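You operate a simulated robot arm through the tools that you are given. There is no shell and no other tool.

You run a simulated two-armed robot. Do the job below in one go: nothing can be reset, and whatever is moved stays where it is left.

Task
Open the flat mould and lay the amber part in the steel tray.
Fine: orange rocker off first, both clamps open, top half on the wooden board.
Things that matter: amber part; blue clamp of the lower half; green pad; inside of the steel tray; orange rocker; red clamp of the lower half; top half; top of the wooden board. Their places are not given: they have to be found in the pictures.

Only the result counts: the job must be done as asked and must still hold three seconds after the hand-in. Knocking over, shifting, dropping, spilling or breaking anything else fails it.

Robot
Two 7-joint arms with fingered hands on one trunk that stands fixed in place. Base frame: the origin is at the foot of the trunk, x ahead of it, y to its left, z up; the work surface is at about z = 860. Lengths are in mm, angles in degrees, forces in N, time in s.
The left shoulder is at [70, 142, 1189], the right one opposite. With the tool pointing down near the work surface each hand reaches from about 400 to 800 mm from the base axis, measured 20 degrees to its own side. Payload 3.6 kg a hand.
The TCP of each hand is the grasp point between the finger pads, 25 mm short of the fingertips. In the tool frame z runs along the fingers and y along their closing line. The gripper opens to 88 mm; its body begins 29 mm behind the TCP. The gripper is a hand of 5 fingers: y runs from the thumb to the fingers, the wrist lies at [-13, -97, -162] in the tool frame.
Orientation is told as [roll, pitch, yaw] about the base's x, y, z axes, in that order, counted from this pose: with the fingers straight down and the wrist toward the robot, the tool's x, y and z point along [0, 1, 0], [1, 0, 0] and [0, 0, -1] of the base frame.

Tools
- The arms move only by the tool drive_tool. It takes "left_plan", "right_plan" or both (then of equal length, played together; a hand with none holds still); each is a list of rows, each a list of 6 numbers: the shift along the tool's x, y, z in units of 20 mm (1.0 is 20 mm), then the turn, a rotation vector about the tool's x, y, z in units of 4 degrees (1.0 is 4 degrees). In form: [[tx, ty, tz, rx, ry, rz], ...]. A call has 1 to 20 rows; each row shifts and turns the commanded pose from where the row before left it, along the tool's axes as they then stand. A call with a number of a shift or a turn outside -1 to 1 is refused whole. Rows are played at 5 a second. More than 50 mm and 8.6 degrees between two rows, and nothing of the call is played. A pose out of reach is approached as far as the arm can. The call stops where the force on the tool passes 50 N (or 10 N more than at its start, if that is more) or the arm is blocked; 0.2 s more then pass. In this call time passes only in rows, and 0.2 s behind the last. The reply holds the time, the measured pose of the TCP, the force on the tool along the base axes, the opening and the grip force, in the units named above and with some noise, with the torque about the TCP (base axes, N m) and any sound that the robot's microphone picked up.
- Cameras (640 x 400 px; columns grow to the right, rows downward): "scene" is now at [145.4, 4, 1430.1]; the picture's right is [0.02, -1.00, 0.00], its down [-0.58, -0.01, -0.81] and it looks along [0.81, 0.02, -0.58] (base axes); focal length 225 px, centre (320, 200). "left" rides on the left gripper at [-59, -79, -105] in its tool frame; the picture's right is [-0.73, -0.32, 0.61], its down [0.62, -0.68, 0.38] and it looks along [0.29, 0.66, 0.70] (tool axes); focal length 234 px, centre (320, 200). "right" rides on the right gripper at [59, -79, -105] in its tool frame; the picture's right is [-0.73, 0.32, -0.61], its down [-0.62, -0.68, 0.38] and it looks along [-0.29, 0.66, 0.70] (tool axes); focal length 234 px, centre (320, 200).
- camera(camera): a new picture of that camera. No time passes.
- lift_body(by): slides the trunk up (or, below 0, down) by that many mm; the arms and the scene camera ride with it, the base frame stays. It gives what a move gives, with no picture.
- set_fingers(index, middle, ring, little, thumb_bend, thumb_turn, hand): sets how far each is bent, from 0 (flat) to 1 (curled in); at 0.3 the hand is open as for a grip, at 0.7 the pads meet at the TCP. One left out holds its place. A second passes; each finger stops where it meets its share of the squeeze, and holds until it gets a number again. It is the only way to open and close the hand. It gives what a move gives, with no picture; readings hold the bend of each and the force on index, middle, ring, little, thumb and palm. thumb_turn goes from beside the hand (0) to across from the fingers (1), as for a grip.
- turn_head(pan, tilt): turns the head with the scene camera to pan (to the left, within 86 degrees either way) and tilt (down, from -29 to 69), counted from straight ahead of the robot. It gives what a move gives.
- locate(camera, pixels): for up to 12 pixels [column, row] of the newest picture of that camera ("zoom" is the newest enlarged one), the place [x, y, z] in the base frame of the surface seen there, good to about 2 mm, but the place of the scene camera against the robot may be out by one fixed shift of up to 18 mm in any direction. No time passes.
- enlarge(camera, box): a new picture of the part [left, top, right, bottom] of that camera's present view, enlarged. No time passes.
- job_done(): hands the job in; it is judged then, once.

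Unless the task says otherwise, let go and move clear before handing in.

The tools are called after "Request:" as name(argument=value, ...) on one line, values as JSON. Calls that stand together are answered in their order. drive_tool: Moves the arms, as the interface text tells. Its arguments: {"type":"object","properties":{"left_plan":{"type":"array","items":{"type":"array","items":{"type":"number"}}},"right_plan":{"type":"array","items":{"type":"array","items":{"type":"number"}}}},"required":[]} The other tools are called the same way: lift_body (by) moves the trunk up or down; set_fingers (index, middle, ring, little, thumb_bend, thumb_turn, hand) moves the fingers one by one; turn_head (pan, tilt) turns the head that bears the scene camera; camera (camera) takes a picture; locate (camera, pixels) gives the place of the surface under pixels of a picture; enlarge (camera, box) takes an enlarged picture of a part of a camera's view; job_done () hands the job in.

At the start:

```text
time: 0.0
left_tool_pos: [475.9, 274.1, 1300.4]
left_ee_rot: [0.0, 0.0, 0.0]
left_force: [0.4, -0.6, -0.8]
left_torque: [0.0, -0.01, 0.03]
left_width: 87.6
left_grasp_force: 0.0
left_shape: jaw
left_bend: [0.3, 0.3, 0.3, 0.3, 0.3, 0.98]
left_finger forces: [0.0, 0.0, 0.0, 0.0, 0.0, 0.0]
right_tool_pos: [538.2, -178.7, 1223.8]
right_ee_rot: [0.0, -0.1, -0.1]
right_force: [-0.3, 0.5, -0.6]
right_torque: [-0.01, 0.0, 0.0]
right_width: 87.6
right_grasp_force: 0.0
right_shape: jaw
right_bend: [0.3, 0.3, 0.3, 0.3, 0.3, 0.98]
right_finger forces: [0.0, 0.1, 0.1, 0.0, 0.0, 0.0]
trunk travel left (down, up): [-725.0, 215.0]
head pan, tilt (commanded): [1.4, 35.5]
```

scene: 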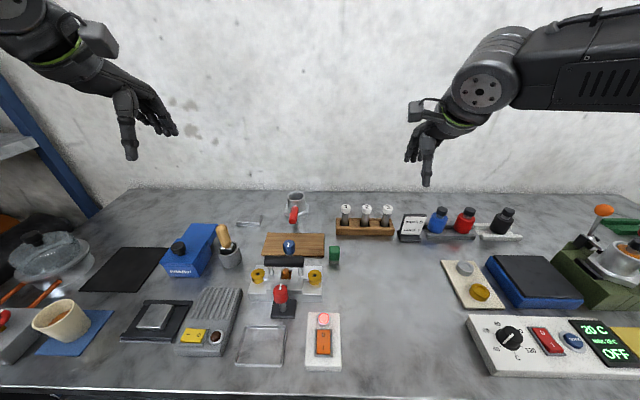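
right: 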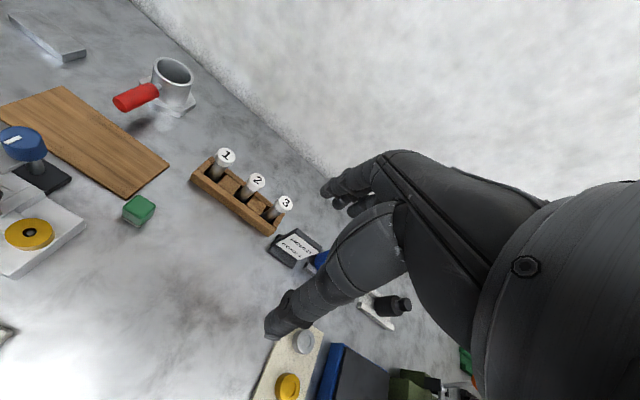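
left: 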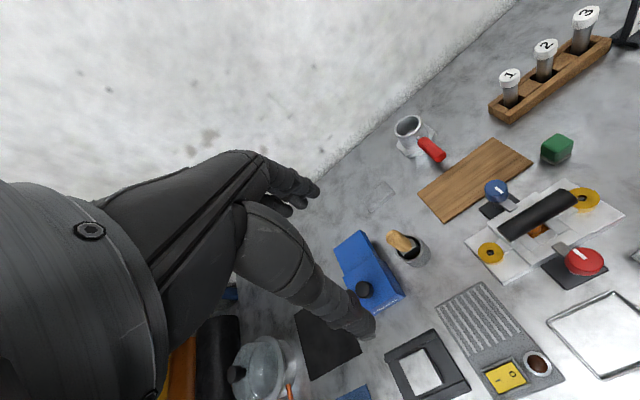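

The scene shows the flat mould around px (287,280) with a red knob at (280,293), a blue knob at (290,246), an orange rocker at (323,342), a tray at (262,345), a wooden board at (293,245) and a green block at (334,255). I'll enlarge to see the details.

Request:
enlarge(camera="scene", box=[220, 220, 360, 310])

Request:
enlarge(camera="scene", box=[220, 290, 380, 390])

Request:
enlarge(camera="left", box=[400, 120, 640, 400])

```text
4.44 times, centred on (290, 265) of scene
```

zoom: 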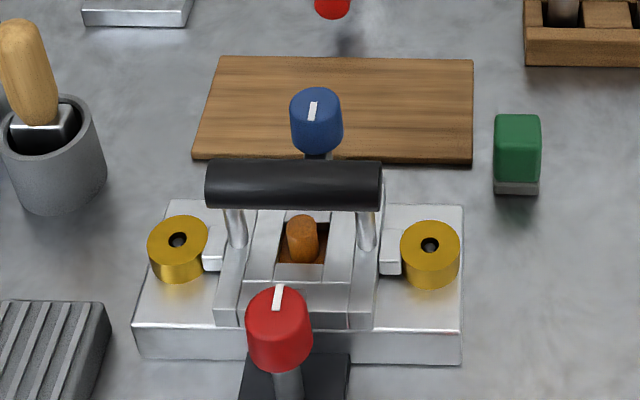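

```text
4.00 times, centred on (300, 340) of scene
```

zoom: 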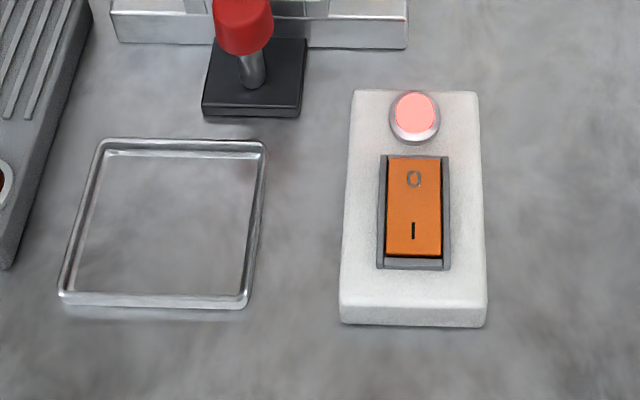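

```text
1.43 times, centred on (520, 260) of left
```

zoom: 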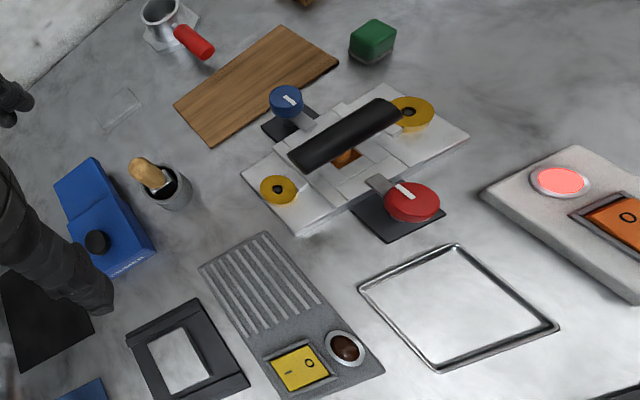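

The enlarged views show the mould with two rotary clamps: a red knob in front and a blue one behind, each with a lever over the top half. I'll locate the key points in the left-hand camera, which has no offset, and compare them with the scene camera.

Request:
locate(camera="zoom", pixels=[[411, 200], [286, 97], [278, 188], [410, 110], [347, 155], [345, 135], [372, 40], [255, 85], [455, 310], [612, 215], [560, 180], [385, 220]])

Request:
locate(camera="scene", pixels=[[280, 290], [290, 244], [258, 274], [315, 276], [286, 273], [285, 261], [334, 250], [262, 346], [323, 342], [323, 320], [272, 310], [250, 320]])

Request:
enlarge(camera="left", box=[460, 160, 640, 300])

```text
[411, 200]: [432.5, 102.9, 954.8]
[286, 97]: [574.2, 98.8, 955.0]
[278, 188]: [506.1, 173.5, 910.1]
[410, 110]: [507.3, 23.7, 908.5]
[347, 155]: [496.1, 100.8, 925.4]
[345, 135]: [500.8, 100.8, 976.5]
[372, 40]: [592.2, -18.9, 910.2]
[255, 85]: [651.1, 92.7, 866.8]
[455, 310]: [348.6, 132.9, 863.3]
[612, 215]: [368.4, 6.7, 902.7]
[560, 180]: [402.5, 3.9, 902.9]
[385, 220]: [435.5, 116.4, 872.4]
```

```text
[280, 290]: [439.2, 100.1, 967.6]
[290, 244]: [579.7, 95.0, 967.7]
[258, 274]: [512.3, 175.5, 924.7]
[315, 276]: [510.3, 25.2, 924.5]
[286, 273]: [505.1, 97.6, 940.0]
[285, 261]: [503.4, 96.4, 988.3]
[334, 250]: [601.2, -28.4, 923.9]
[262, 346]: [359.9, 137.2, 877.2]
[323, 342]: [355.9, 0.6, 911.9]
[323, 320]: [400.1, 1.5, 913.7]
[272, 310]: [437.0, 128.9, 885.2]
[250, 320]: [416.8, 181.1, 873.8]
```

```text
2.86 times, centred on (550, 230) of left
```

zoom: 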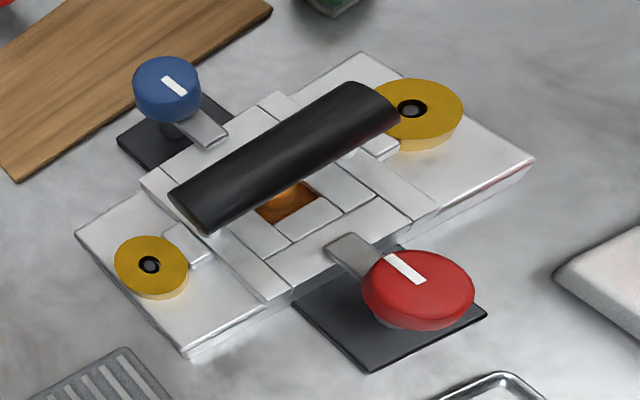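

The scene-camera offset is about [+6, -1, +13] against the hand camera. I'll look closely at the green block at scene px (334,255), then survey the rest of the table for other green items.

Request:
enlarge(camera="scene", box=[310, 230, 360, 270])

Request:
enlarge(camera="scene", box=[460, 200, 640, 380])

Request:
enlarge(camera="scene", box=[0, 180, 250, 370])

Request:
enlarge(camera="right", box=[0, 80, 200, 300])

```text
10.00 times, centred on (335, 250) of scene
```

zoom: 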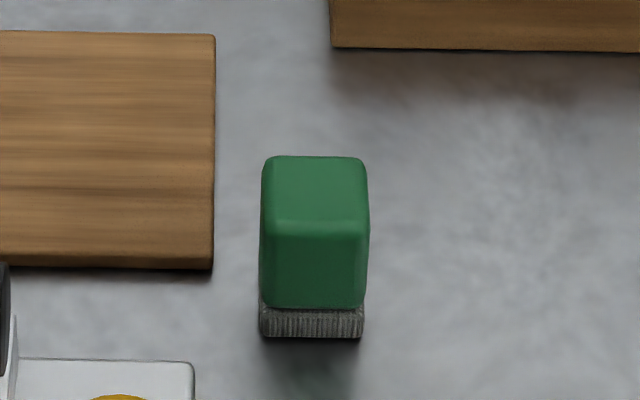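

```text
2.22 times, centred on (550, 290) of scene
```

zoom: 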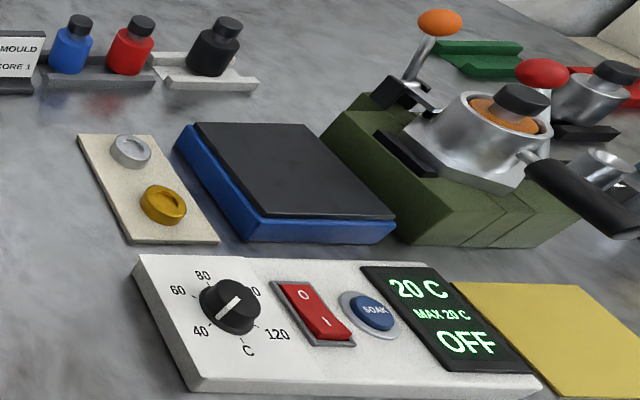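

```text
2.11 times, centred on (125, 275) of scene
```

zoom: 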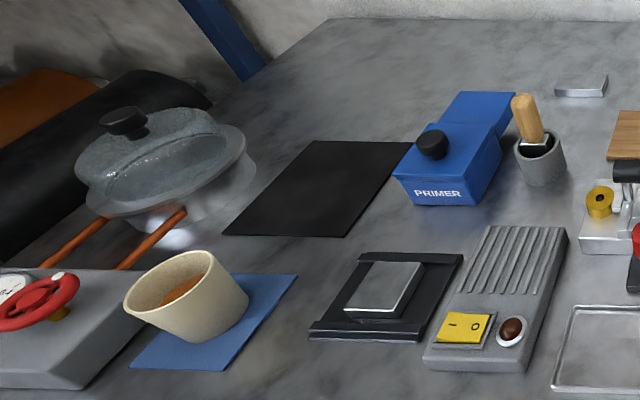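

```text
1.82 times, centred on (100, 190) of right
```

zoom: 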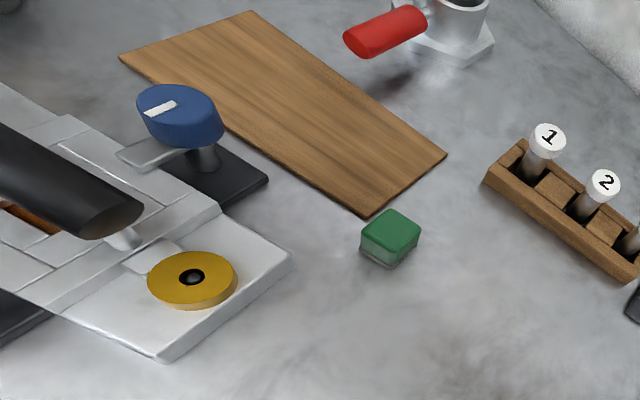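

The green item at zoom (315,230) is a small bristled scrub pad standing on the table, and the rocker shows 0 at the far end and I at the near end with its lamp lit, so it is on. I'll shape the right hand into a pointing index finger and look at where the fingertip sits.

Request:
set_fingers(hand="right", index=0.2, middle=1, ring=1, little=1, thumb_bend=1, thumb_turn=1)

Request:
camera(camera="right")

Request:
camera(camera="scene")

```text
time: 1.0
left_tool_pos: [474.7, 272.9, 1300.8]
left_ee_rot: [0.1, 0.1, 0.0]
left_force: [-0.2, -0.2, 0.2]
left_torque: [0.02, -0.02, -0.01]
left_width: 87.9
left_grasp_force: 0.1
left_shape: jaw
left_bend: [0.3, 0.3, 0.3, 0.3, 0.3, 0.98]
left_finger forces: [0.2, 0.0, 0.0, 0.0, 0.0, 0.0]
right_tool_pos: [537.6, -179.7, 1223.8]
right_ee_rot: [0.0, 0.1, -0.1]
right_force: [0.0, -1.2, 0.2]
right_torque: [-0.01, -0.06, 0.0]
right_width: 24.5
right_grasp_force: 0.1
right_shape: fingers
right_bend: [0.2, 1.0, 1.0, 1.0, 1.0, 1.0]
right_finger forces: [0.0, 0.1, 0.0, 0.0, 0.0, 0.0]
trunk travel left (down, up): [-725.0, 215.0]
head pan, tilt (commanded): [1.4, 35.5]
```

```text
taken
```

right: 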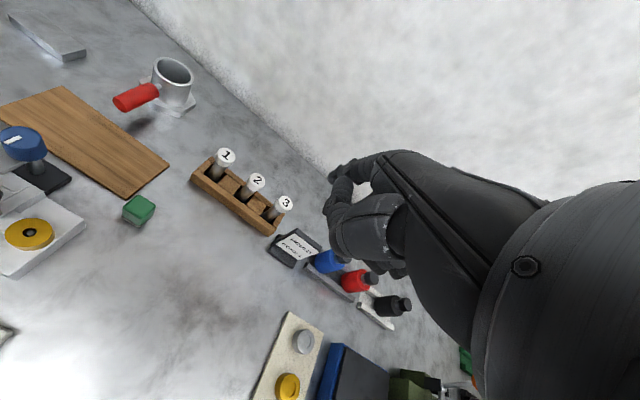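

```text
taken
```

scene: 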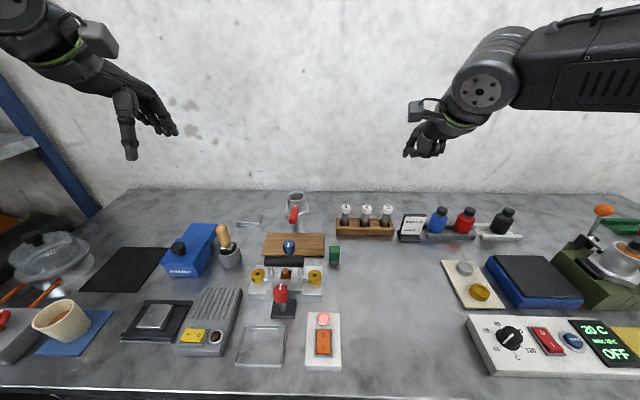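

Request:
enlarge(camera="right", box=[280, 110, 480, 310])

Request:
enlarge(camera="scene", box=[380, 80, 500, 180])

```text
2.00 times, centred on (380, 210) of right
```

zoom: 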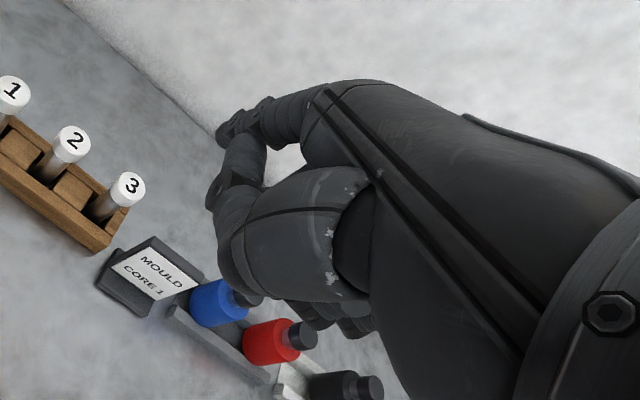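

```text
4.00 times, centred on (440, 130) of scene
```

zoom: 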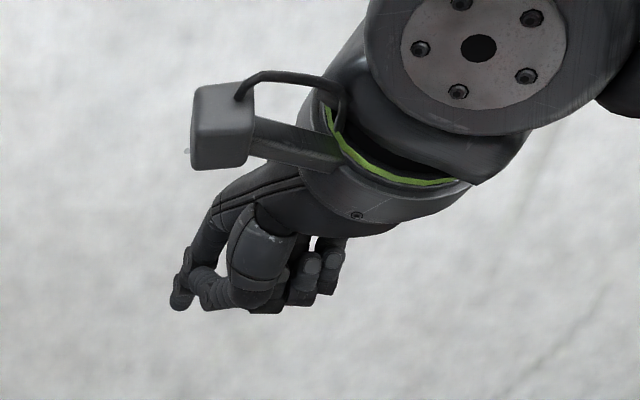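

The thumb hides the index in this shape. The thumb pointed straight down in the first picture, so I'll try it as the poker with all four fingers curled.

Request:
set_fingers(hand="right", index=1, middle=1, ring=1, little=1, thumb_bend=0.3, thumb_turn=1)

Request:
enlarge(camera="right", box=[200, 110, 480, 390])

Request:
enlarge(camera="scene", box=[380, 80, 500, 200])

```text
time: 2.0
left_tool_pos: [475.5, 273.0, 1299.7]
left_ee_rot: [0.0, 0.0, 0.0]
left_force: [0.9, -0.4, -0.8]
left_torque: [-0.03, -0.02, 0.02]
left_width: 87.9
left_grasp_force: 0.0
left_shape: jaw
left_bend: [0.3, 0.3, 0.3, 0.3, 0.3, 0.98]
left_finger forces: [0.1, 0.0, 0.1, 0.0, 0.0, 0.1]
right_tool_pos: [537.7, -180.2, 1223.9]
right_ee_rot: [0.0, 0.0, -0.2]
right_force: [0.4, -0.4, 0.1]
right_torque: [-0.01, -0.01, 0.01]
right_width: 52.6
right_grasp_force: 0.1
right_shape: fingers
right_bend: [1.0, 1.0, 1.0, 1.0, 0.3, 0.98]
right_finger forces: [0.0, 0.0, 0.1, 0.0, 0.0, 0.0]
trunk travel left (down, up): [-725.0, 215.0]
head pan, tilt (commanded): [1.4, 35.5]
```

```text
1.43 times, centred on (340, 250) of right
```

zoom: 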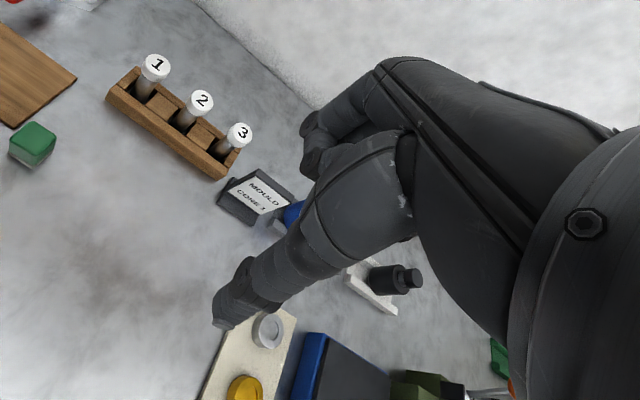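

```text
3.33 times, centred on (440, 140) of scene
```

zoom: 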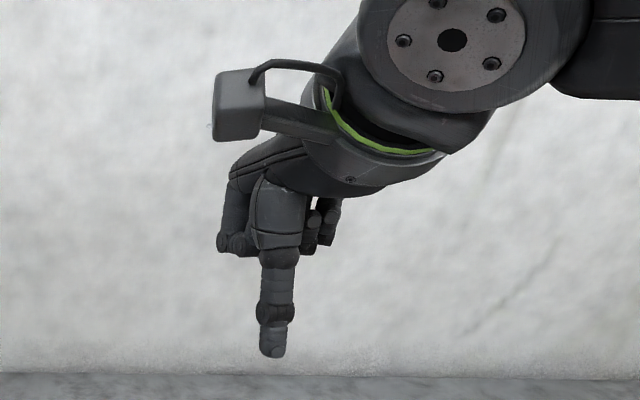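

The thumb now points straight down as a clean poker. I'll locate its tip in both cameras.

Request:
camera(camera="right")

Request:
locate(camera="right", pixels=[[270, 335], [276, 332], [272, 328], [290, 310], [268, 330], [138, 212], [30, 235], [287, 385]])

Request:
locate(camera="zoom", pixels=[[272, 352], [272, 340], [275, 290]])

```text
taken
```

right: 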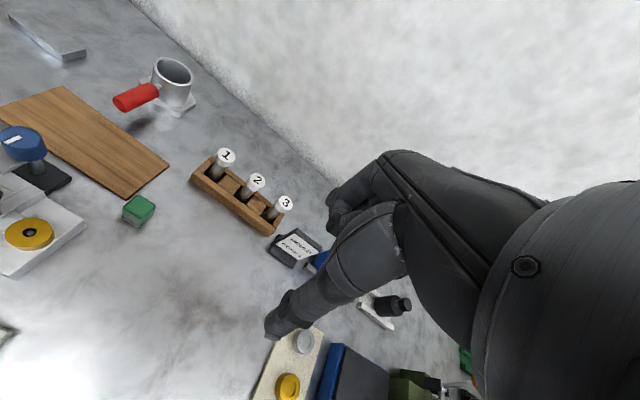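

```text
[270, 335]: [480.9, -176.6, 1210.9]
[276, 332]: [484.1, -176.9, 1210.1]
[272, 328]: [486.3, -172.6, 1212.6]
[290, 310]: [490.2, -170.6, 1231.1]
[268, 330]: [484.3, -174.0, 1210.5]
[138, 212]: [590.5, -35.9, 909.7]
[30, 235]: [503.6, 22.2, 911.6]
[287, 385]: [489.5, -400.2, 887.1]
```

```text
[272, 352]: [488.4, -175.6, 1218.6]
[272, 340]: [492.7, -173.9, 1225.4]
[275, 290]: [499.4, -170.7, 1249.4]
```

The thumb tip sits at about [+4, -50, +19] in the tool frame. I'll now measure matching crisp points in both cameras to pin down the scene offset and the rocker.

Request:
enlarge(camera="left", box=[460, 160, 640, 300])

Request:
locate(camera="zoom", pixels=[[149, 265], [411, 108], [173, 84], [406, 265], [74, 232], [188, 355], [534, 157], [290, 205], [206, 127], [350, 248], [285, 155], [232, 318]])

Request:
enlarge(camera="scene", box=[220, 220, 360, 310])

Request:
locate(camera="zoom", pixels=[[178, 238], [429, 243], [313, 112], [278, 300], [132, 330], [460, 340], [463, 206], [300, 240], [295, 185], [210, 185], [378, 190], [350, 300]])

```text
2.86 times, centred on (550, 230) of left
```

zoom: 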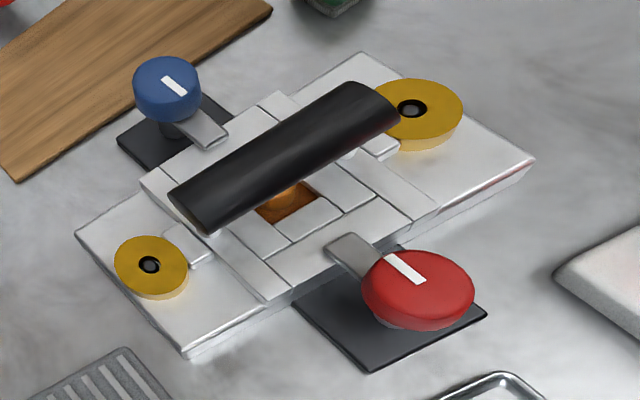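

```text
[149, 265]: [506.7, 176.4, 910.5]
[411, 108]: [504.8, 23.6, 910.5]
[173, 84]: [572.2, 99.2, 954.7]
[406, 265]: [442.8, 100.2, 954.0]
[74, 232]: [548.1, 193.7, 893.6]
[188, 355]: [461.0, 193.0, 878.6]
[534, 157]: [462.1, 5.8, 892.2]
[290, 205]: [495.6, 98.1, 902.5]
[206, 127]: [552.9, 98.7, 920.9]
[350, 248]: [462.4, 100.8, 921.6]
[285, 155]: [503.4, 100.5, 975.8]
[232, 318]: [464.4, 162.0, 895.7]
```

```text
4.44 times, centred on (290, 265) of scene
```

zoom: 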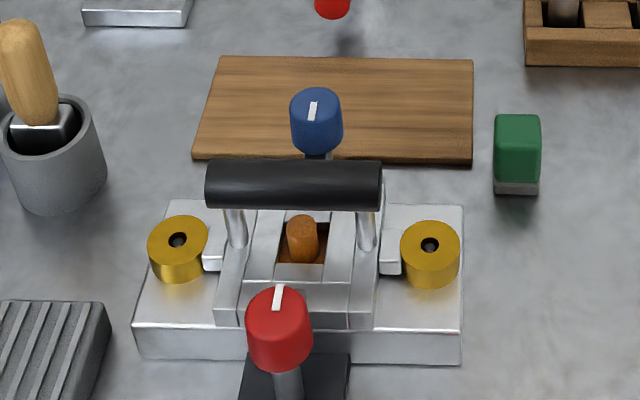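

```text
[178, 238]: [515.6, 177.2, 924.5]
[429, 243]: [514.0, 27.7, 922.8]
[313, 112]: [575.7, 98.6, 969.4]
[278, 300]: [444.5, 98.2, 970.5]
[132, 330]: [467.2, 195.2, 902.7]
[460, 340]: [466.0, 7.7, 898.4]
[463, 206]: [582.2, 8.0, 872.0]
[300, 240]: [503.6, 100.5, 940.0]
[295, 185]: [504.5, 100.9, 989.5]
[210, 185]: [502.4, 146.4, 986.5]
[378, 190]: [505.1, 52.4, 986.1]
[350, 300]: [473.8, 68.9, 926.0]
```

The offset of scene minus base is about (+5, +1, +14). Next I'll locate the rocker's 0 and I ends and its frame.

Request:
enlarge(camera="scene", box=[293, 305, 353, 375])

Request:
locate(camera="zoom", pixels=[[320, 200], [320, 150], [320, 170], [320, 250], [335, 190], [335, 220], [335, 240]])

```text
5.71 times, centred on (323, 340) of scene
```

zoom: 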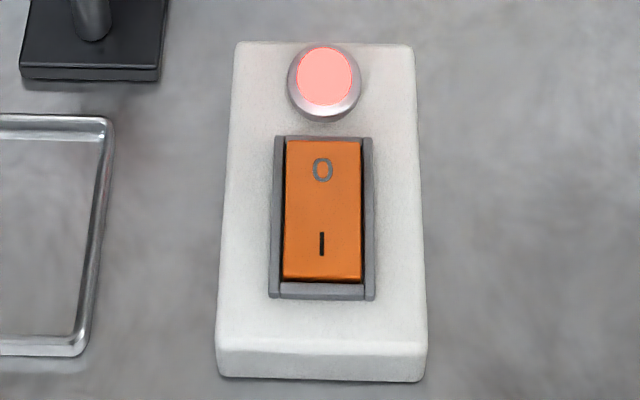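

```text
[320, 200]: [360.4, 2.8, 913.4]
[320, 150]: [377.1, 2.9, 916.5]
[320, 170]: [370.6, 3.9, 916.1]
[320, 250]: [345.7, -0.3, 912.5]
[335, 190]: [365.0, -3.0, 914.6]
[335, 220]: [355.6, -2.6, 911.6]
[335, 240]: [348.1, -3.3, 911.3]
```

The 0 end stands higher (z about 902) than the I end (about 897), so the rocker is on and its 0 end near base (366, 1) must be pressed. I'll bring the right thumb above it.

Request:
drive_tool(right_plan=[[0.886, -0.61, 0.62, 0, 0, 0], [0.886, -0.61, 0.62, 0, 0, 0], [0.886, -0.61, 0.62, 0, 0, 0], [0.886, -0.61, 0.62, 0, 0, 0], [0.886, -0.61, 0.62, 0, 0, 0], [0.886, -0.61, 0.62, 0, 0, 0], [0.886, -0.61, 0.62, 0, 0, 0], [0.886, -0.61, 0.62, 0, 0, 0], [0.886, -0.61, 0.62, 0, 0, 0], [0.886, -0.61, 0.62, 0, 0, 0], [0, 0, 0, 0, 0, 0]])

Request:
camera(camera="right")

Request:
camera(camera="scene")

```text
time: 4.4
left_tool_pos: [475.9, 273.4, 1299.8]
left_ee_rot: [0.1, 0.0, 0.1]
left_force: [0.8, 0.3, -0.4]
left_torque: [0.0, 0.0, -0.02]
left_width: 87.7
left_grasp_force: 0.1
left_shape: jaw
left_bend: [0.3, 0.3, 0.3, 0.3, 0.3, 0.98]
left_finger forces: [0.0, 0.0, 0.0, 0.1, 0.0, 0.0]
right_tool_pos: [416.4, -55.5, 1102.9]
right_ee_rot: [0.1, 0.0, 0.0]
right_force: [-0.1, -0.2, 0.5]
right_torque: [0.01, -0.01, 0.01]
right_width: 52.7
right_grasp_force: 0.1
right_shape: fingers
right_bend: [1.0, 1.0, 1.0, 1.0, 0.3, 0.98]
right_finger forces: [0.0, 0.0, 0.0, 0.1, 0.0, 0.0]
right hand out of reach, approached as far as the arm can: row 8, 9, 10
trunk travel left (down, up): [-725.0, 215.0]
head pan, tilt (commanded): [1.4, 35.5]
```

```text
taken
```

right: 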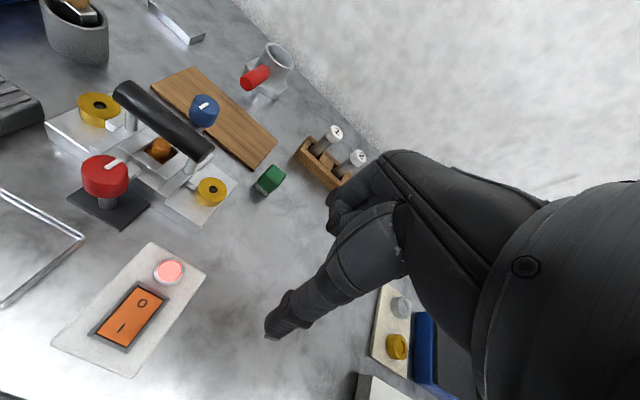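

```text
taken
```

scene: 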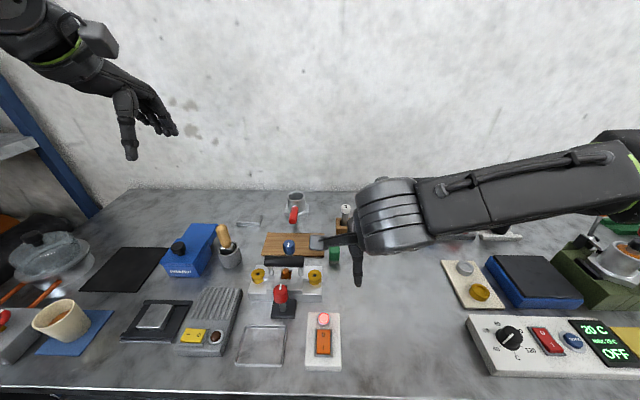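

The arm could not reach past y = -55 in this pose because it is too close to the shoulder. Raising the trunk gives the arm more room, so I'll lift it 200 mm.

Request:
lift_body(by=200)

```text
time: 6.6
left_tool_pos: [475.8, 274.0, 1500.0]
left_ee_rot: [0.0, -0.1, 0.0]
left_force: [0.1, 0.5, 0.5]
left_torque: [0.0, -0.01, 0.02]
left_width: 87.7
left_grasp_force: 0.1
left_shape: jaw
left_bend: [0.3, 0.3, 0.3, 0.3, 0.3, 0.98]
left_finger forces: [0.1, 0.0, 0.0, 0.1, 0.0, 0.0]
right_tool_pos: [417.0, -54.9, 1303.3]
right_ee_rot: [0.1, 0.0, 0.0]
right_force: [0.6, -0.2, -0.2]
right_torque: [0.03, 0.03, 0.01]
right_width: 52.8
right_grasp_force: 0.0
right_shape: fingers
right_bend: [1.0, 1.0, 1.0, 1.0, 0.3, 0.98]
right_finger forces: [0.1, 0.1, 0.0, 0.0, 0.0, 0.0]
trunk travel left (down, up): [-925.0, 15.0]
head pan, tilt (commanded): [1.4, 35.5]
```

With the trunk up, I'll drive the right hand down to about z = 1000 and shift it to y ≈ -3.

Request:
drive_tool(right_plan=[[0, 0, 1, 0, 0, 0], [0, 0, 1, 0, 0, 0], [0, 0, 1, 0, 0, 0], [0, 0, 1, 0, 0, 0], [0, 0, 1, 0, 0, 0], [0, 0, 1, 0, 0, 0], [0, 0, 1, 0, 0, 0], [0, 0, 1, 0, 0, 0], [0, 0, 1, 0, 0, 0], [0, 0, 1, 0, 0, 0], [0.5, 0, 1, 0, 0, 0], [0.5, 0, 1, 0, 0, 0], [0.5, 0, 1, 0, 0, 0], [0.5, 0, 1, 0, 0, 0], [0.6, 0, 1, 0, 0, 0], [0, 0, 0, 0, 0, 0]])

Request:
camera(camera="right")

```text
time: 10.0
left_tool_pos: [474.4, 273.2, 1500.0]
left_ee_rot: [-0.1, 0.0, 0.0]
left_force: [-1.0, 0.7, 0.5]
left_torque: [0.05, 0.01, 0.01]
left_width: 87.6
left_grasp_force: 0.0
left_shape: jaw
left_bend: [0.3, 0.3, 0.3, 0.3, 0.3, 0.98]
left_finger forces: [0.0, 0.0, 0.0, 0.0, 0.0, 0.0]
right_tool_pos: [415.4, -140.2, 1109.0]
right_ee_rot: [0.1, 0.0, 0.1]
right_force: [-0.7, 0.0, -0.3]
right_torque: [0.02, 0.02, 0.01]
right_width: 52.6
right_grasp_force: 0.0
right_shape: fingers
right_bend: [1.0, 1.0, 1.0, 1.0, 0.3, 0.98]
right_finger forces: [0.0, 0.0, 0.0, 0.0, 0.0, 0.1]
right hand out of reach, approached as far as the arm can: row 3, 4, 5, 6, 7, 8, 9, 10, 11, 12, 13, 14, 15
trunk travel left (down, up): [-925.0, 15.0]
head pan, tilt (commanded): [1.4, 35.5]
```

```text
taken
```

right: 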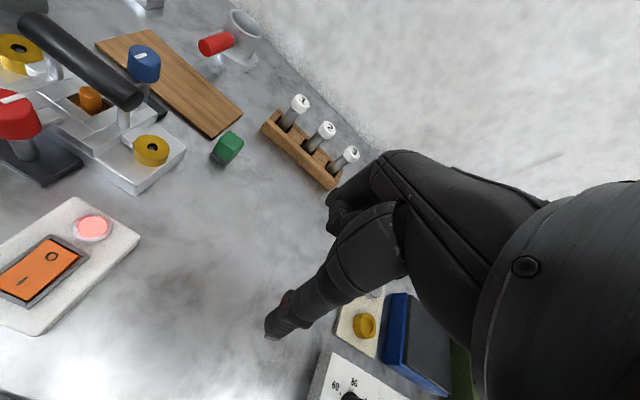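

The arm slid sideways, so at this trunk height a straight-down pose near x = 415 is blocked by a joint limit rather than by distance. I'll check how far the curled fingers extend in the tool frame and go back to the original trunk height.

Request:
locate(camera="right", pixels=[[335, 198], [332, 222], [345, 230], [370, 165], [400, 152], [268, 335], [300, 315], [345, 250]])

Request:
lift_body(by=-200)

```text
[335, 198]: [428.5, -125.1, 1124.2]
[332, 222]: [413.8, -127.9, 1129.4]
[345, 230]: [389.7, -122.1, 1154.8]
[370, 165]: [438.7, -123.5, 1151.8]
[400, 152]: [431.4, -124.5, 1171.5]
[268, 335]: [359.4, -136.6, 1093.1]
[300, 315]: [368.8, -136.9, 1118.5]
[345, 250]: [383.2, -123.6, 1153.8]
```

```text
time: 12.1
left_tool_pos: [475.7, 272.6, 1301.2]
left_ee_rot: [0.0, 0.0, 0.0]
left_force: [-0.4, -0.5, -0.7]
left_torque: [0.03, 0.01, -0.02]
left_width: 87.7
left_grasp_force: 0.1
left_shape: jaw
left_bend: [0.3, 0.3, 0.3, 0.3, 0.3, 0.98]
left_finger forces: [0.0, 0.1, 0.0, 0.0, 0.1, 0.1]
right_tool_pos: [416.7, -141.5, 909.8]
right_ee_rot: [0.1, 0.1, 0.0]
right_force: [-0.1, 0.0, 0.5]
right_torque: [-0.03, 0.02, -0.01]
right_width: 52.8
right_grasp_force: 0.0
right_shape: fingers
right_bend: [1.0, 1.0, 1.0, 1.0, 0.3, 0.98]
right_finger forces: [0.0, 0.0, 0.0, 0.1, 0.0, 0.0]
trunk travel left (down, up): [-725.0, 215.0]
head pan, tilt (commanded): [1.4, 35.5]
```

The trunk is back at its original height with the right TCP at (417, -141, 910), clear of everything. I'll rise 60 mm and move toward y = -3 to test the reach at this height.

Request:
drive_tool(right_plan=[[0, 0, -1, 0, 0, 0], [0, 0, -1, 0, 0, 0], [0, 0, -1, 0, 0, 0], [1, 0, 0, 0, 0, 0], [1, 0, 0, 0, 0, 0], [1, 0, 0, 0, 0, 0], [1, 0, 0, 0, 0, 0], [1, 0, 0, 0, 0, 0], [1, 0, 0, 0, 0, 0], [0.92, 0, 0, 0, 0, 0], [0, 0, 0, 0, 0, 0]])

```text
time: 14.5
left_tool_pos: [476.5, 272.8, 1300.0]
left_ee_rot: [0.0, 0.0, 0.0]
left_force: [0.0, 0.9, -0.3]
left_torque: [0.0, -0.02, 0.0]
left_width: 87.7
left_grasp_force: 0.1
left_shape: jaw
left_bend: [0.3, 0.3, 0.3, 0.3, 0.3, 0.98]
left_finger forces: [0.0, 0.0, 0.0, 0.0, 0.0, 0.0]
right_tool_pos: [419.5, -78.2, 1001.8]
right_ee_rot: [0.2, 0.1, 0.0]
right_force: [-0.1, -0.3, 0.0]
right_torque: [0.03, 0.02, 0.01]
right_width: 52.6
right_grasp_force: 0.1
right_shape: fingers
right_bend: [1.0, 1.0, 1.0, 1.0, 0.3, 0.98]
right_finger forces: [0.1, 0.0, 0.0, 0.1, 0.0, 0.0]
right hand out of reach, approached as far as the arm can: row 6, 7, 8, 9, 10
trunk travel left (down, up): [-725.0, 215.0]
head pan, tilt (commanded): [1.4, 35.5]
```

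The reach limit looks like sideways wrist bending when the hand points straight ahead across the body. I'll yaw the hand +30° so it lines up with the forearm, then move toward (411, 22).

Request:
drive_tool(right_plan=[[0, 0, 0, 0, 0, -1], [0, 0, 0, 0, 0, -1], [0, 0, 0, 0, 0, -1], [0, 0, 0, 0, 0, -1], [0, 0, 0, 0, 0, -1], [0, 0, 0, 0, 0, -1], [0, 0, 0, 0, 0, -1], [0, 0, 0, 0, 0, -0.5], [0, 0, 0, 0, 0, 0]])

```text
time: 16.5
left_tool_pos: [475.8, 273.3, 1300.6]
left_ee_rot: [0.1, 0.0, 0.1]
left_force: [-0.7, 0.0, -0.8]
left_torque: [0.0, 0.04, -0.05]
left_width: 87.7
left_grasp_force: 0.1
left_shape: jaw
left_bend: [0.3, 0.3, 0.3, 0.3, 0.3, 0.98]
left_finger forces: [0.1, 0.1, 0.0, 0.0, 0.1, 0.0]
right_tool_pos: [417.2, -76.1, 1001.4]
right_ee_rot: [0.1, -0.1, 30.1]
right_force: [0.4, 0.3, -0.4]
right_torque: [-0.02, 0.0, 0.0]
right_width: 52.9
right_grasp_force: 0.1
right_shape: fingers
right_bend: [1.0, 1.0, 1.0, 1.0, 0.3, 0.98]
right_finger forces: [0.0, 0.0, 0.1, 0.1, 0.1, 0.1]
trunk travel left (down, up): [-725.0, 215.0]
head pan, tilt (commanded): [1.4, 35.5]
```

Yaw 30 was reached cleanly. Now I'll shift to (411, 22) at the same height.

Request:
drive_tool(right_plan=[[0.9, 0.43, 0, 0, 0, 0], [0.9, 0.43, 0, 0, 0, 0], [0.9, 0.43, 0, 0, 0, 0], [0.9, 0.43, 0, 0, 0, 0], [0.9, 0.43, 0, 0, 0, 0], [0, 0, 0, 0, 0, 0]])

Request:
camera(camera="right")

Request:
camera(camera="scene")

```text
time: 17.9
left_tool_pos: [475.4, 273.1, 1300.5]
left_ee_rot: [0.0, 0.0, -0.1]
left_force: [-0.4, 0.6, 0.6]
left_torque: [-0.01, 0.02, -0.01]
left_width: 87.6
left_grasp_force: 0.0
left_shape: jaw
left_bend: [0.3, 0.3, 0.3, 0.3, 0.3, 0.98]
left_finger forces: [0.0, 0.0, 0.1, 0.0, 0.0, 0.1]
right_tool_pos: [407.0, -24.0, 1017.4]
right_ee_rot: [0.1, -0.1, 30.1]
right_force: [-0.5, 1.1, 0.0]
right_torque: [0.04, -0.04, 0.02]
right_width: 52.6
right_grasp_force: 0.1
right_shape: fingers
right_bend: [1.0, 1.0, 1.0, 1.0, 0.3, 0.98]
right_finger forces: [0.0, 0.1, 0.0, 0.0, 0.1, 0.0]
right hand out of reach, approached as far as the arm can: row 3, 4, 5
trunk travel left (down, up): [-725.0, 215.0]
head pan, tilt (commanded): [1.4, 35.5]
```

```text
taken
```

right: 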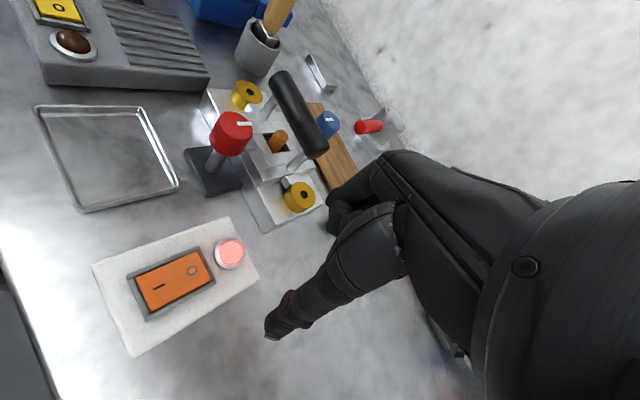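

```text
taken
```

scene: 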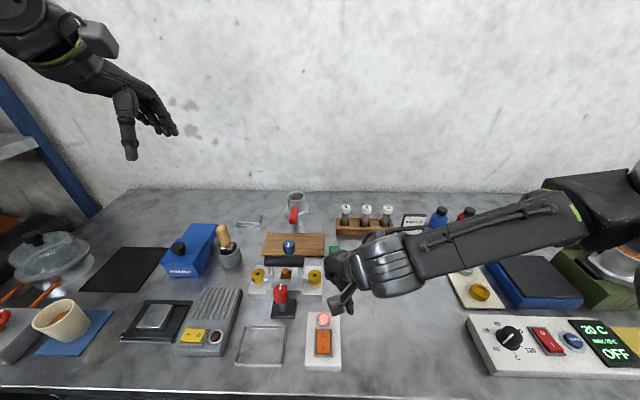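

This got to (407, -24), and the forearm clearly comes in from the right, so more yaw should help. I'll raise a little, yaw to 60°, and head to TCP (394, 42) for the thumb tip at (366, 1).

Request:
drive_tool(right_plan=[[0, 0, 0, 0, 0, -1], [0, 0, 0, 0, 0, -1], [0, 0, 0, 0, 0, -1], [0, 0, 0, 0, 0, -1], [0, 0, 0, 0, 0, -1], [0, 0, 0, 0, 0, -1], [0, 0, 0, 0, 0, -1], [0, 0, 0, 0, 0, -0.5], [0.55, 0.65, 0, 0, 0, 0], [0.55, 0.65, 0, 0, 0, 0], [0.55, 0.65, 0, 0, 0, 0], [0.55, 0.65, 0, 0, 0, 0], [0, 0, 0, 0, 0, 0]])

```text
time: 20.7
left_tool_pos: [475.5, 273.9, 1300.6]
left_ee_rot: [0.0, 0.0, 0.0]
left_force: [0.3, 0.2, -0.1]
left_torque: [0.01, -0.01, 0.02]
left_width: 87.6
left_grasp_force: 0.1
left_shape: jaw
left_bend: [0.3, 0.3, 0.3, 0.3, 0.3, 0.98]
left_finger forces: [0.1, 0.0, 0.0, 0.0, 0.0, 0.1]
right_tool_pos: [393.7, 8.2, 1031.3]
right_ee_rot: [0.1, 0.0, 60.0]
right_force: [0.8, -0.8, -0.6]
right_torque: [-0.01, -0.01, 0.0]
right_width: 52.7
right_grasp_force: 0.1
right_shape: fingers
right_bend: [1.0, 1.0, 1.0, 1.0, 0.3, 0.98]
right_finger forces: [0.0, 0.0, 0.0, 0.0, 0.0, 0.1]
right hand out of reach, approached as far as the arm can: row 11, 12
trunk travel left (down, up): [-725.0, 215.0]
head pan, tilt (commanded): [1.4, 35.5]
```

The thumb tip is now at about (365, -33, 1012). Tilting the hand 20° so the fingers lean outward straightens the wrist and extends the tip, so I'll do that and then translate to put the tip over (366, 1).

Request:
drive_tool(right_plan=[[0, 0, 0, -1, 0, 0], [0, 0, 0, -1, 0, 0], [0, 0, 0, -1, 0, 0], [0, 0, 0, -1, 0, 0], [0, 0, 0, -1, 0, 0], [0.41, 0.48, 0.175, 0, 0, 0], [0.41, 0.48, 0.175, 0, 0, 0], [0, 0, 0, 0, 0, 0]])

Request:
camera(camera="right")

Request:
camera(camera="scene")

```text
time: 22.5
left_tool_pos: [476.6, 272.7, 1301.5]
left_ee_rot: [0.0, 0.0, 0.0]
left_force: [-0.4, 0.9, 0.7]
left_torque: [0.05, -0.02, -0.04]
left_width: 87.5
left_grasp_force: 0.1
left_shape: jaw
left_bend: [0.3, 0.3, 0.3, 0.3, 0.3, 0.98]
left_finger forces: [0.1, 0.0, 0.0, 0.0, 0.0, 0.0]
right_tool_pos: [388.7, 35.7, 1031.0]
right_ee_rot: [0.0, -20.2, 60.0]
right_force: [-0.1, -0.5, -1.0]
right_torque: [-0.01, 0.01, 0.01]
right_width: 52.5
right_grasp_force: 0.2
right_shape: fingers
right_bend: [1.0, 1.0, 1.0, 1.0, 0.3, 0.98]
right_finger forces: [0.0, 0.1, 0.1, 0.1, 0.0, 0.0]
trunk travel left (down, up): [-725.0, 215.0]
head pan, tilt (commanded): [1.4, 35.5]
```

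```text
taken
```

right: 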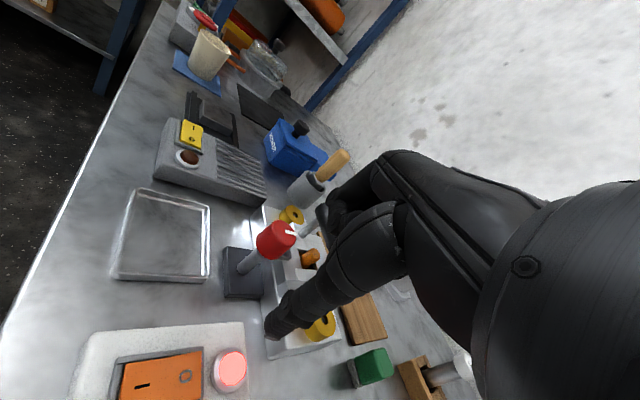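

```text
taken
```

scene: 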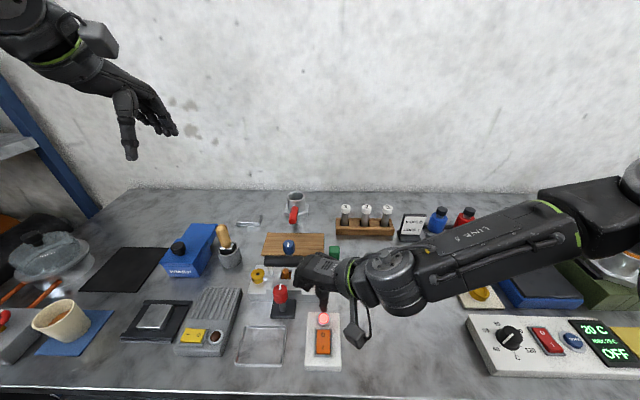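

The tilted pose was reached, and the thumb tip shows at right px (268,335) with the rocker below at (160,375). I'll locate both in this camera.

Request:
locate(camera="right", pixels=[[268, 335], [274, 338], [270, 328], [186, 377], [143, 385], [200, 355], [205, 395], [230, 370], [276, 240], [311, 257]])

Request:
enlarge(camera="scene", box=[280, 240, 380, 380])

Request:
locate(camera="zoom", pixels=[[330, 210], [330, 200], [330, 222]])

```text
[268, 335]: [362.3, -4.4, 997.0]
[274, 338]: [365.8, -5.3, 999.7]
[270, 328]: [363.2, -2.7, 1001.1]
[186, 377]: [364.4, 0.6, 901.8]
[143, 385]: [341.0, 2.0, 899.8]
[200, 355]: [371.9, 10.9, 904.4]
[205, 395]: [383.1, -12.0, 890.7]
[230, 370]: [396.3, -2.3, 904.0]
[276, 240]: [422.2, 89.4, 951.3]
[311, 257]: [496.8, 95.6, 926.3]
```

```text
2.86 times, centred on (330, 310) of scene
```

zoom: 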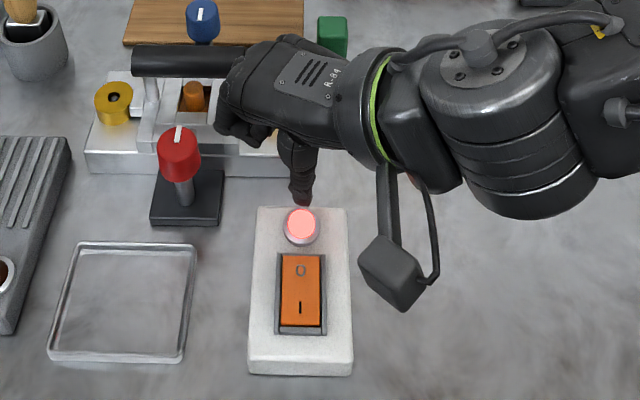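

```text
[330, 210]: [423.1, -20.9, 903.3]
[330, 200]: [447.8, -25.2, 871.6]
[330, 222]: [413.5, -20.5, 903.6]
```

The tip is at about (364, -3, 996), right above the 0 mark at (364.4, 0.6, 902). I'll descend 84 mm vertically to just above it.

Request:
drive_tool(right_plan=[[0, -0.342, 0.94, 0, 0, 0], [0, -0.342, 0.94, 0, 0, 0], [0, -0.342, 0.94, 0, 0, 0], [0, -0.205, 0.56, 0, 0, 0], [0, -0.205, 0.56, 0, 0, 0], [0, 0, 0, 0, 0, 0]])

Request:
camera(camera="right")

Request:
enlarge(camera="scene", box=[280, 240, 380, 380])

```text
time: 23.9
left_tool_pos: [477.0, 274.0, 1301.3]
left_ee_rot: [0.0, 0.0, 0.0]
left_force: [0.1, -0.1, -0.1]
left_torque: [0.02, 0.03, -0.01]
left_width: 87.3
left_grasp_force: 0.2
left_shape: jaw
left_bend: [0.3, 0.3, 0.3, 0.3, 0.3, 0.98]
left_finger forces: [0.1, 0.1, 0.1, 0.1, 0.1, 0.0]
right_tool_pos: [388.5, -2.9, 972.7]
right_ee_rot: [0.1, -20.1, 60.1]
right_force: [0.0, -0.4, -0.2]
right_torque: [-0.05, -0.03, -0.01]
right_width: 52.8
right_grasp_force: 0.1
right_shape: fingers
right_bend: [1.0, 1.0, 1.0, 1.0, 0.3, 0.98]
right_finger forces: [0.0, 0.0, 0.0, 0.1, 0.0, 0.0]
right hand out of reach, approached as far as the arm can: row 1, 2, 3, 4, 5
trunk travel left (down, up): [-725.0, 215.0]
head pan, tilt (commanded): [1.4, 35.5]
```

```text
taken
```

right: 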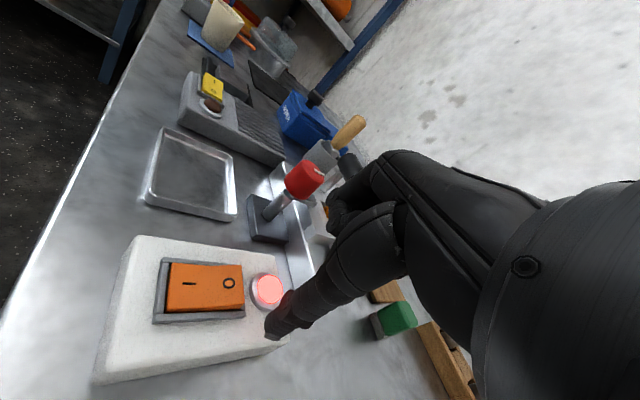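

```text
2.86 times, centred on (330, 310) of scene
```

zoom: 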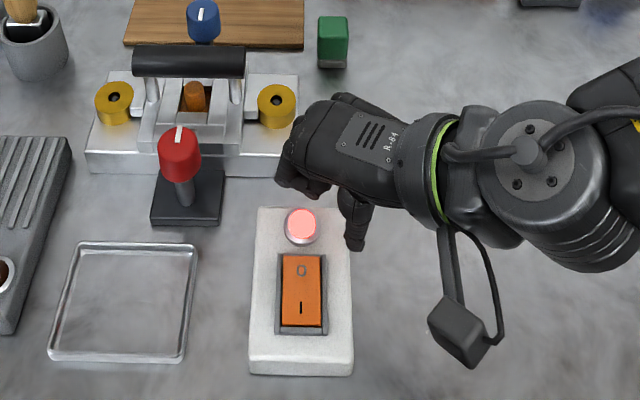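

The arm slid again as it went down, so this pose needs the shoulder lower. I'll go back up, then check elbow and forearm heights against the right-side objects before lowering the trunk.

Request:
drive_tool(right_plan=[[0, 0.342, -0.94, 0, 0, 0], [0, 0.342, -0.94, 0, 0, 0], [0, 0.342, -0.94, 0, 0, 0], [0, 0, 0, 0, 0, 0]])

Request:
turn_head(pan=-35, tilt=30)

Request:
camera(camera="scene")

```text
time: 24.9
left_tool_pos: [475.8, 274.2, 1301.2]
left_ee_rot: [0.0, 0.0, 0.0]
left_force: [0.0, 0.0, 0.7]
left_torque: [0.01, -0.01, 0.01]
left_width: 87.8
left_grasp_force: 0.0
left_shape: jaw
left_bend: [0.3, 0.3, 0.3, 0.3, 0.3, 0.98]
left_finger forces: [0.1, 0.0, 0.0, 0.1, 0.0, 0.0]
right_tool_pos: [388.0, -3.7, 1032.1]
right_ee_rot: [0.1, -20.1, 60.0]
right_force: [-0.6, 0.1, -0.5]
right_torque: [0.04, -0.05, 0.0]
right_width: 52.8
right_grasp_force: 0.0
right_shape: fingers
right_bend: [1.0, 1.0, 1.0, 1.0, 0.3, 0.98]
right_finger forces: [0.0, 0.0, 0.0, 0.0, 0.0, 0.0]
trunk travel left (down, up): [-725.0, 215.0]
head pan, tilt (commanded): [1.4, 35.5]
```

```text
time: 26.0
left_tool_pos: [475.6, 273.5, 1301.0]
left_ee_rot: [0.0, 0.1, 0.0]
left_force: [0.1, -0.2, -0.6]
left_torque: [-0.01, -0.03, 0.01]
left_width: 87.5
left_grasp_force: 0.1
left_shape: jaw
left_bend: [0.3, 0.3, 0.3, 0.3, 0.3, 0.98]
left_finger forces: [0.1, 0.0, 0.0, 0.1, 0.1, 0.0]
right_tool_pos: [389.4, -4.0, 1032.3]
right_ee_rot: [0.0, -20.0, 59.9]
right_force: [0.6, 0.3, -0.4]
right_torque: [-0.02, 0.0, 0.02]
right_width: 52.7
right_grasp_force: 0.1
right_shape: fingers
right_bend: [1.0, 1.0, 1.0, 1.0, 0.3, 0.98]
right_finger forces: [0.0, 0.0, 0.1, 0.0, 0.0, 0.0]
trunk travel left (down, up): [-725.0, 215.0]
head pan, tilt (commanded): [-35.0, 30.0]
```

```text
taken
```

scene: 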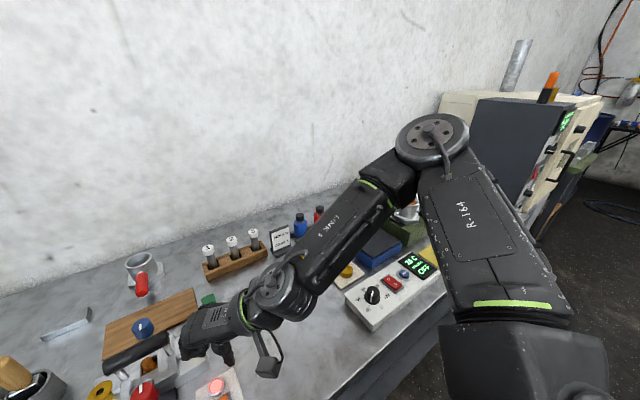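

The elbow shows at scene px (432,140), above and in front of the press. I'll locate the arm and the tall items on the right.

Request:
locate(camera="scene", pixels=[[432, 140], [385, 175], [350, 230], [300, 300], [480, 230], [410, 212], [275, 290], [510, 340], [400, 190]])

Request:
turn_head(pan=-60, tilt=35)

Request:
camera(camera="scene")

```text
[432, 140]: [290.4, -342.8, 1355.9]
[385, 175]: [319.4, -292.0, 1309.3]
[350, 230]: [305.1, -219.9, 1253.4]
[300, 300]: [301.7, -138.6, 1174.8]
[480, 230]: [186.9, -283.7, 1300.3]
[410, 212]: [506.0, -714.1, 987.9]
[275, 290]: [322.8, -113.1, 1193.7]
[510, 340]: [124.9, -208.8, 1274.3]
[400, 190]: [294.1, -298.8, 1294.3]
```

```text
time: 26.9
left_tool_pos: [474.9, 273.3, 1300.9]
left_ee_rot: [-0.1, -0.1, 0.0]
left_force: [0.1, 0.1, 0.0]
left_torque: [0.02, -0.03, -0.05]
left_width: 87.8
left_grasp_force: 0.1
left_shape: jaw
left_bend: [0.3, 0.3, 0.3, 0.3, 0.3, 0.98]
left_finger forces: [0.0, 0.0, 0.0, 0.0, 0.1, 0.1]
right_tool_pos: [387.6, -4.0, 1032.3]
right_ee_rot: [0.0, -20.0, 60.0]
right_force: [-0.2, -0.4, 0.2]
right_torque: [0.02, 0.0, 0.01]
right_width: 52.7
right_grasp_force: 0.0
right_shape: fingers
right_bend: [1.0, 1.0, 1.0, 1.0, 0.3, 0.98]
right_finger forces: [0.1, 0.0, 0.0, 0.1, 0.0, 0.0]
trunk travel left (down, up): [-725.0, 215.0]
head pan, tilt (commanded): [-60.0, 35.0]
```

```text
taken
```

scene: 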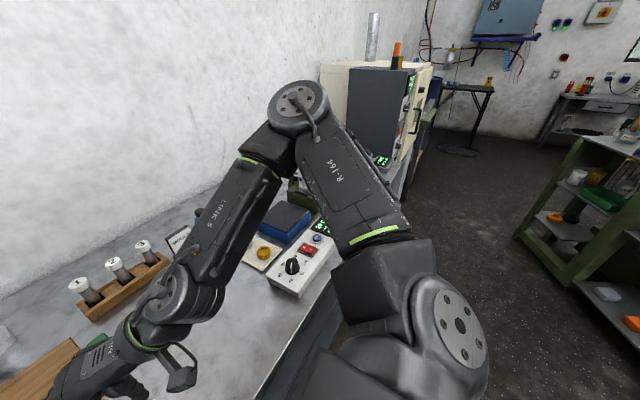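

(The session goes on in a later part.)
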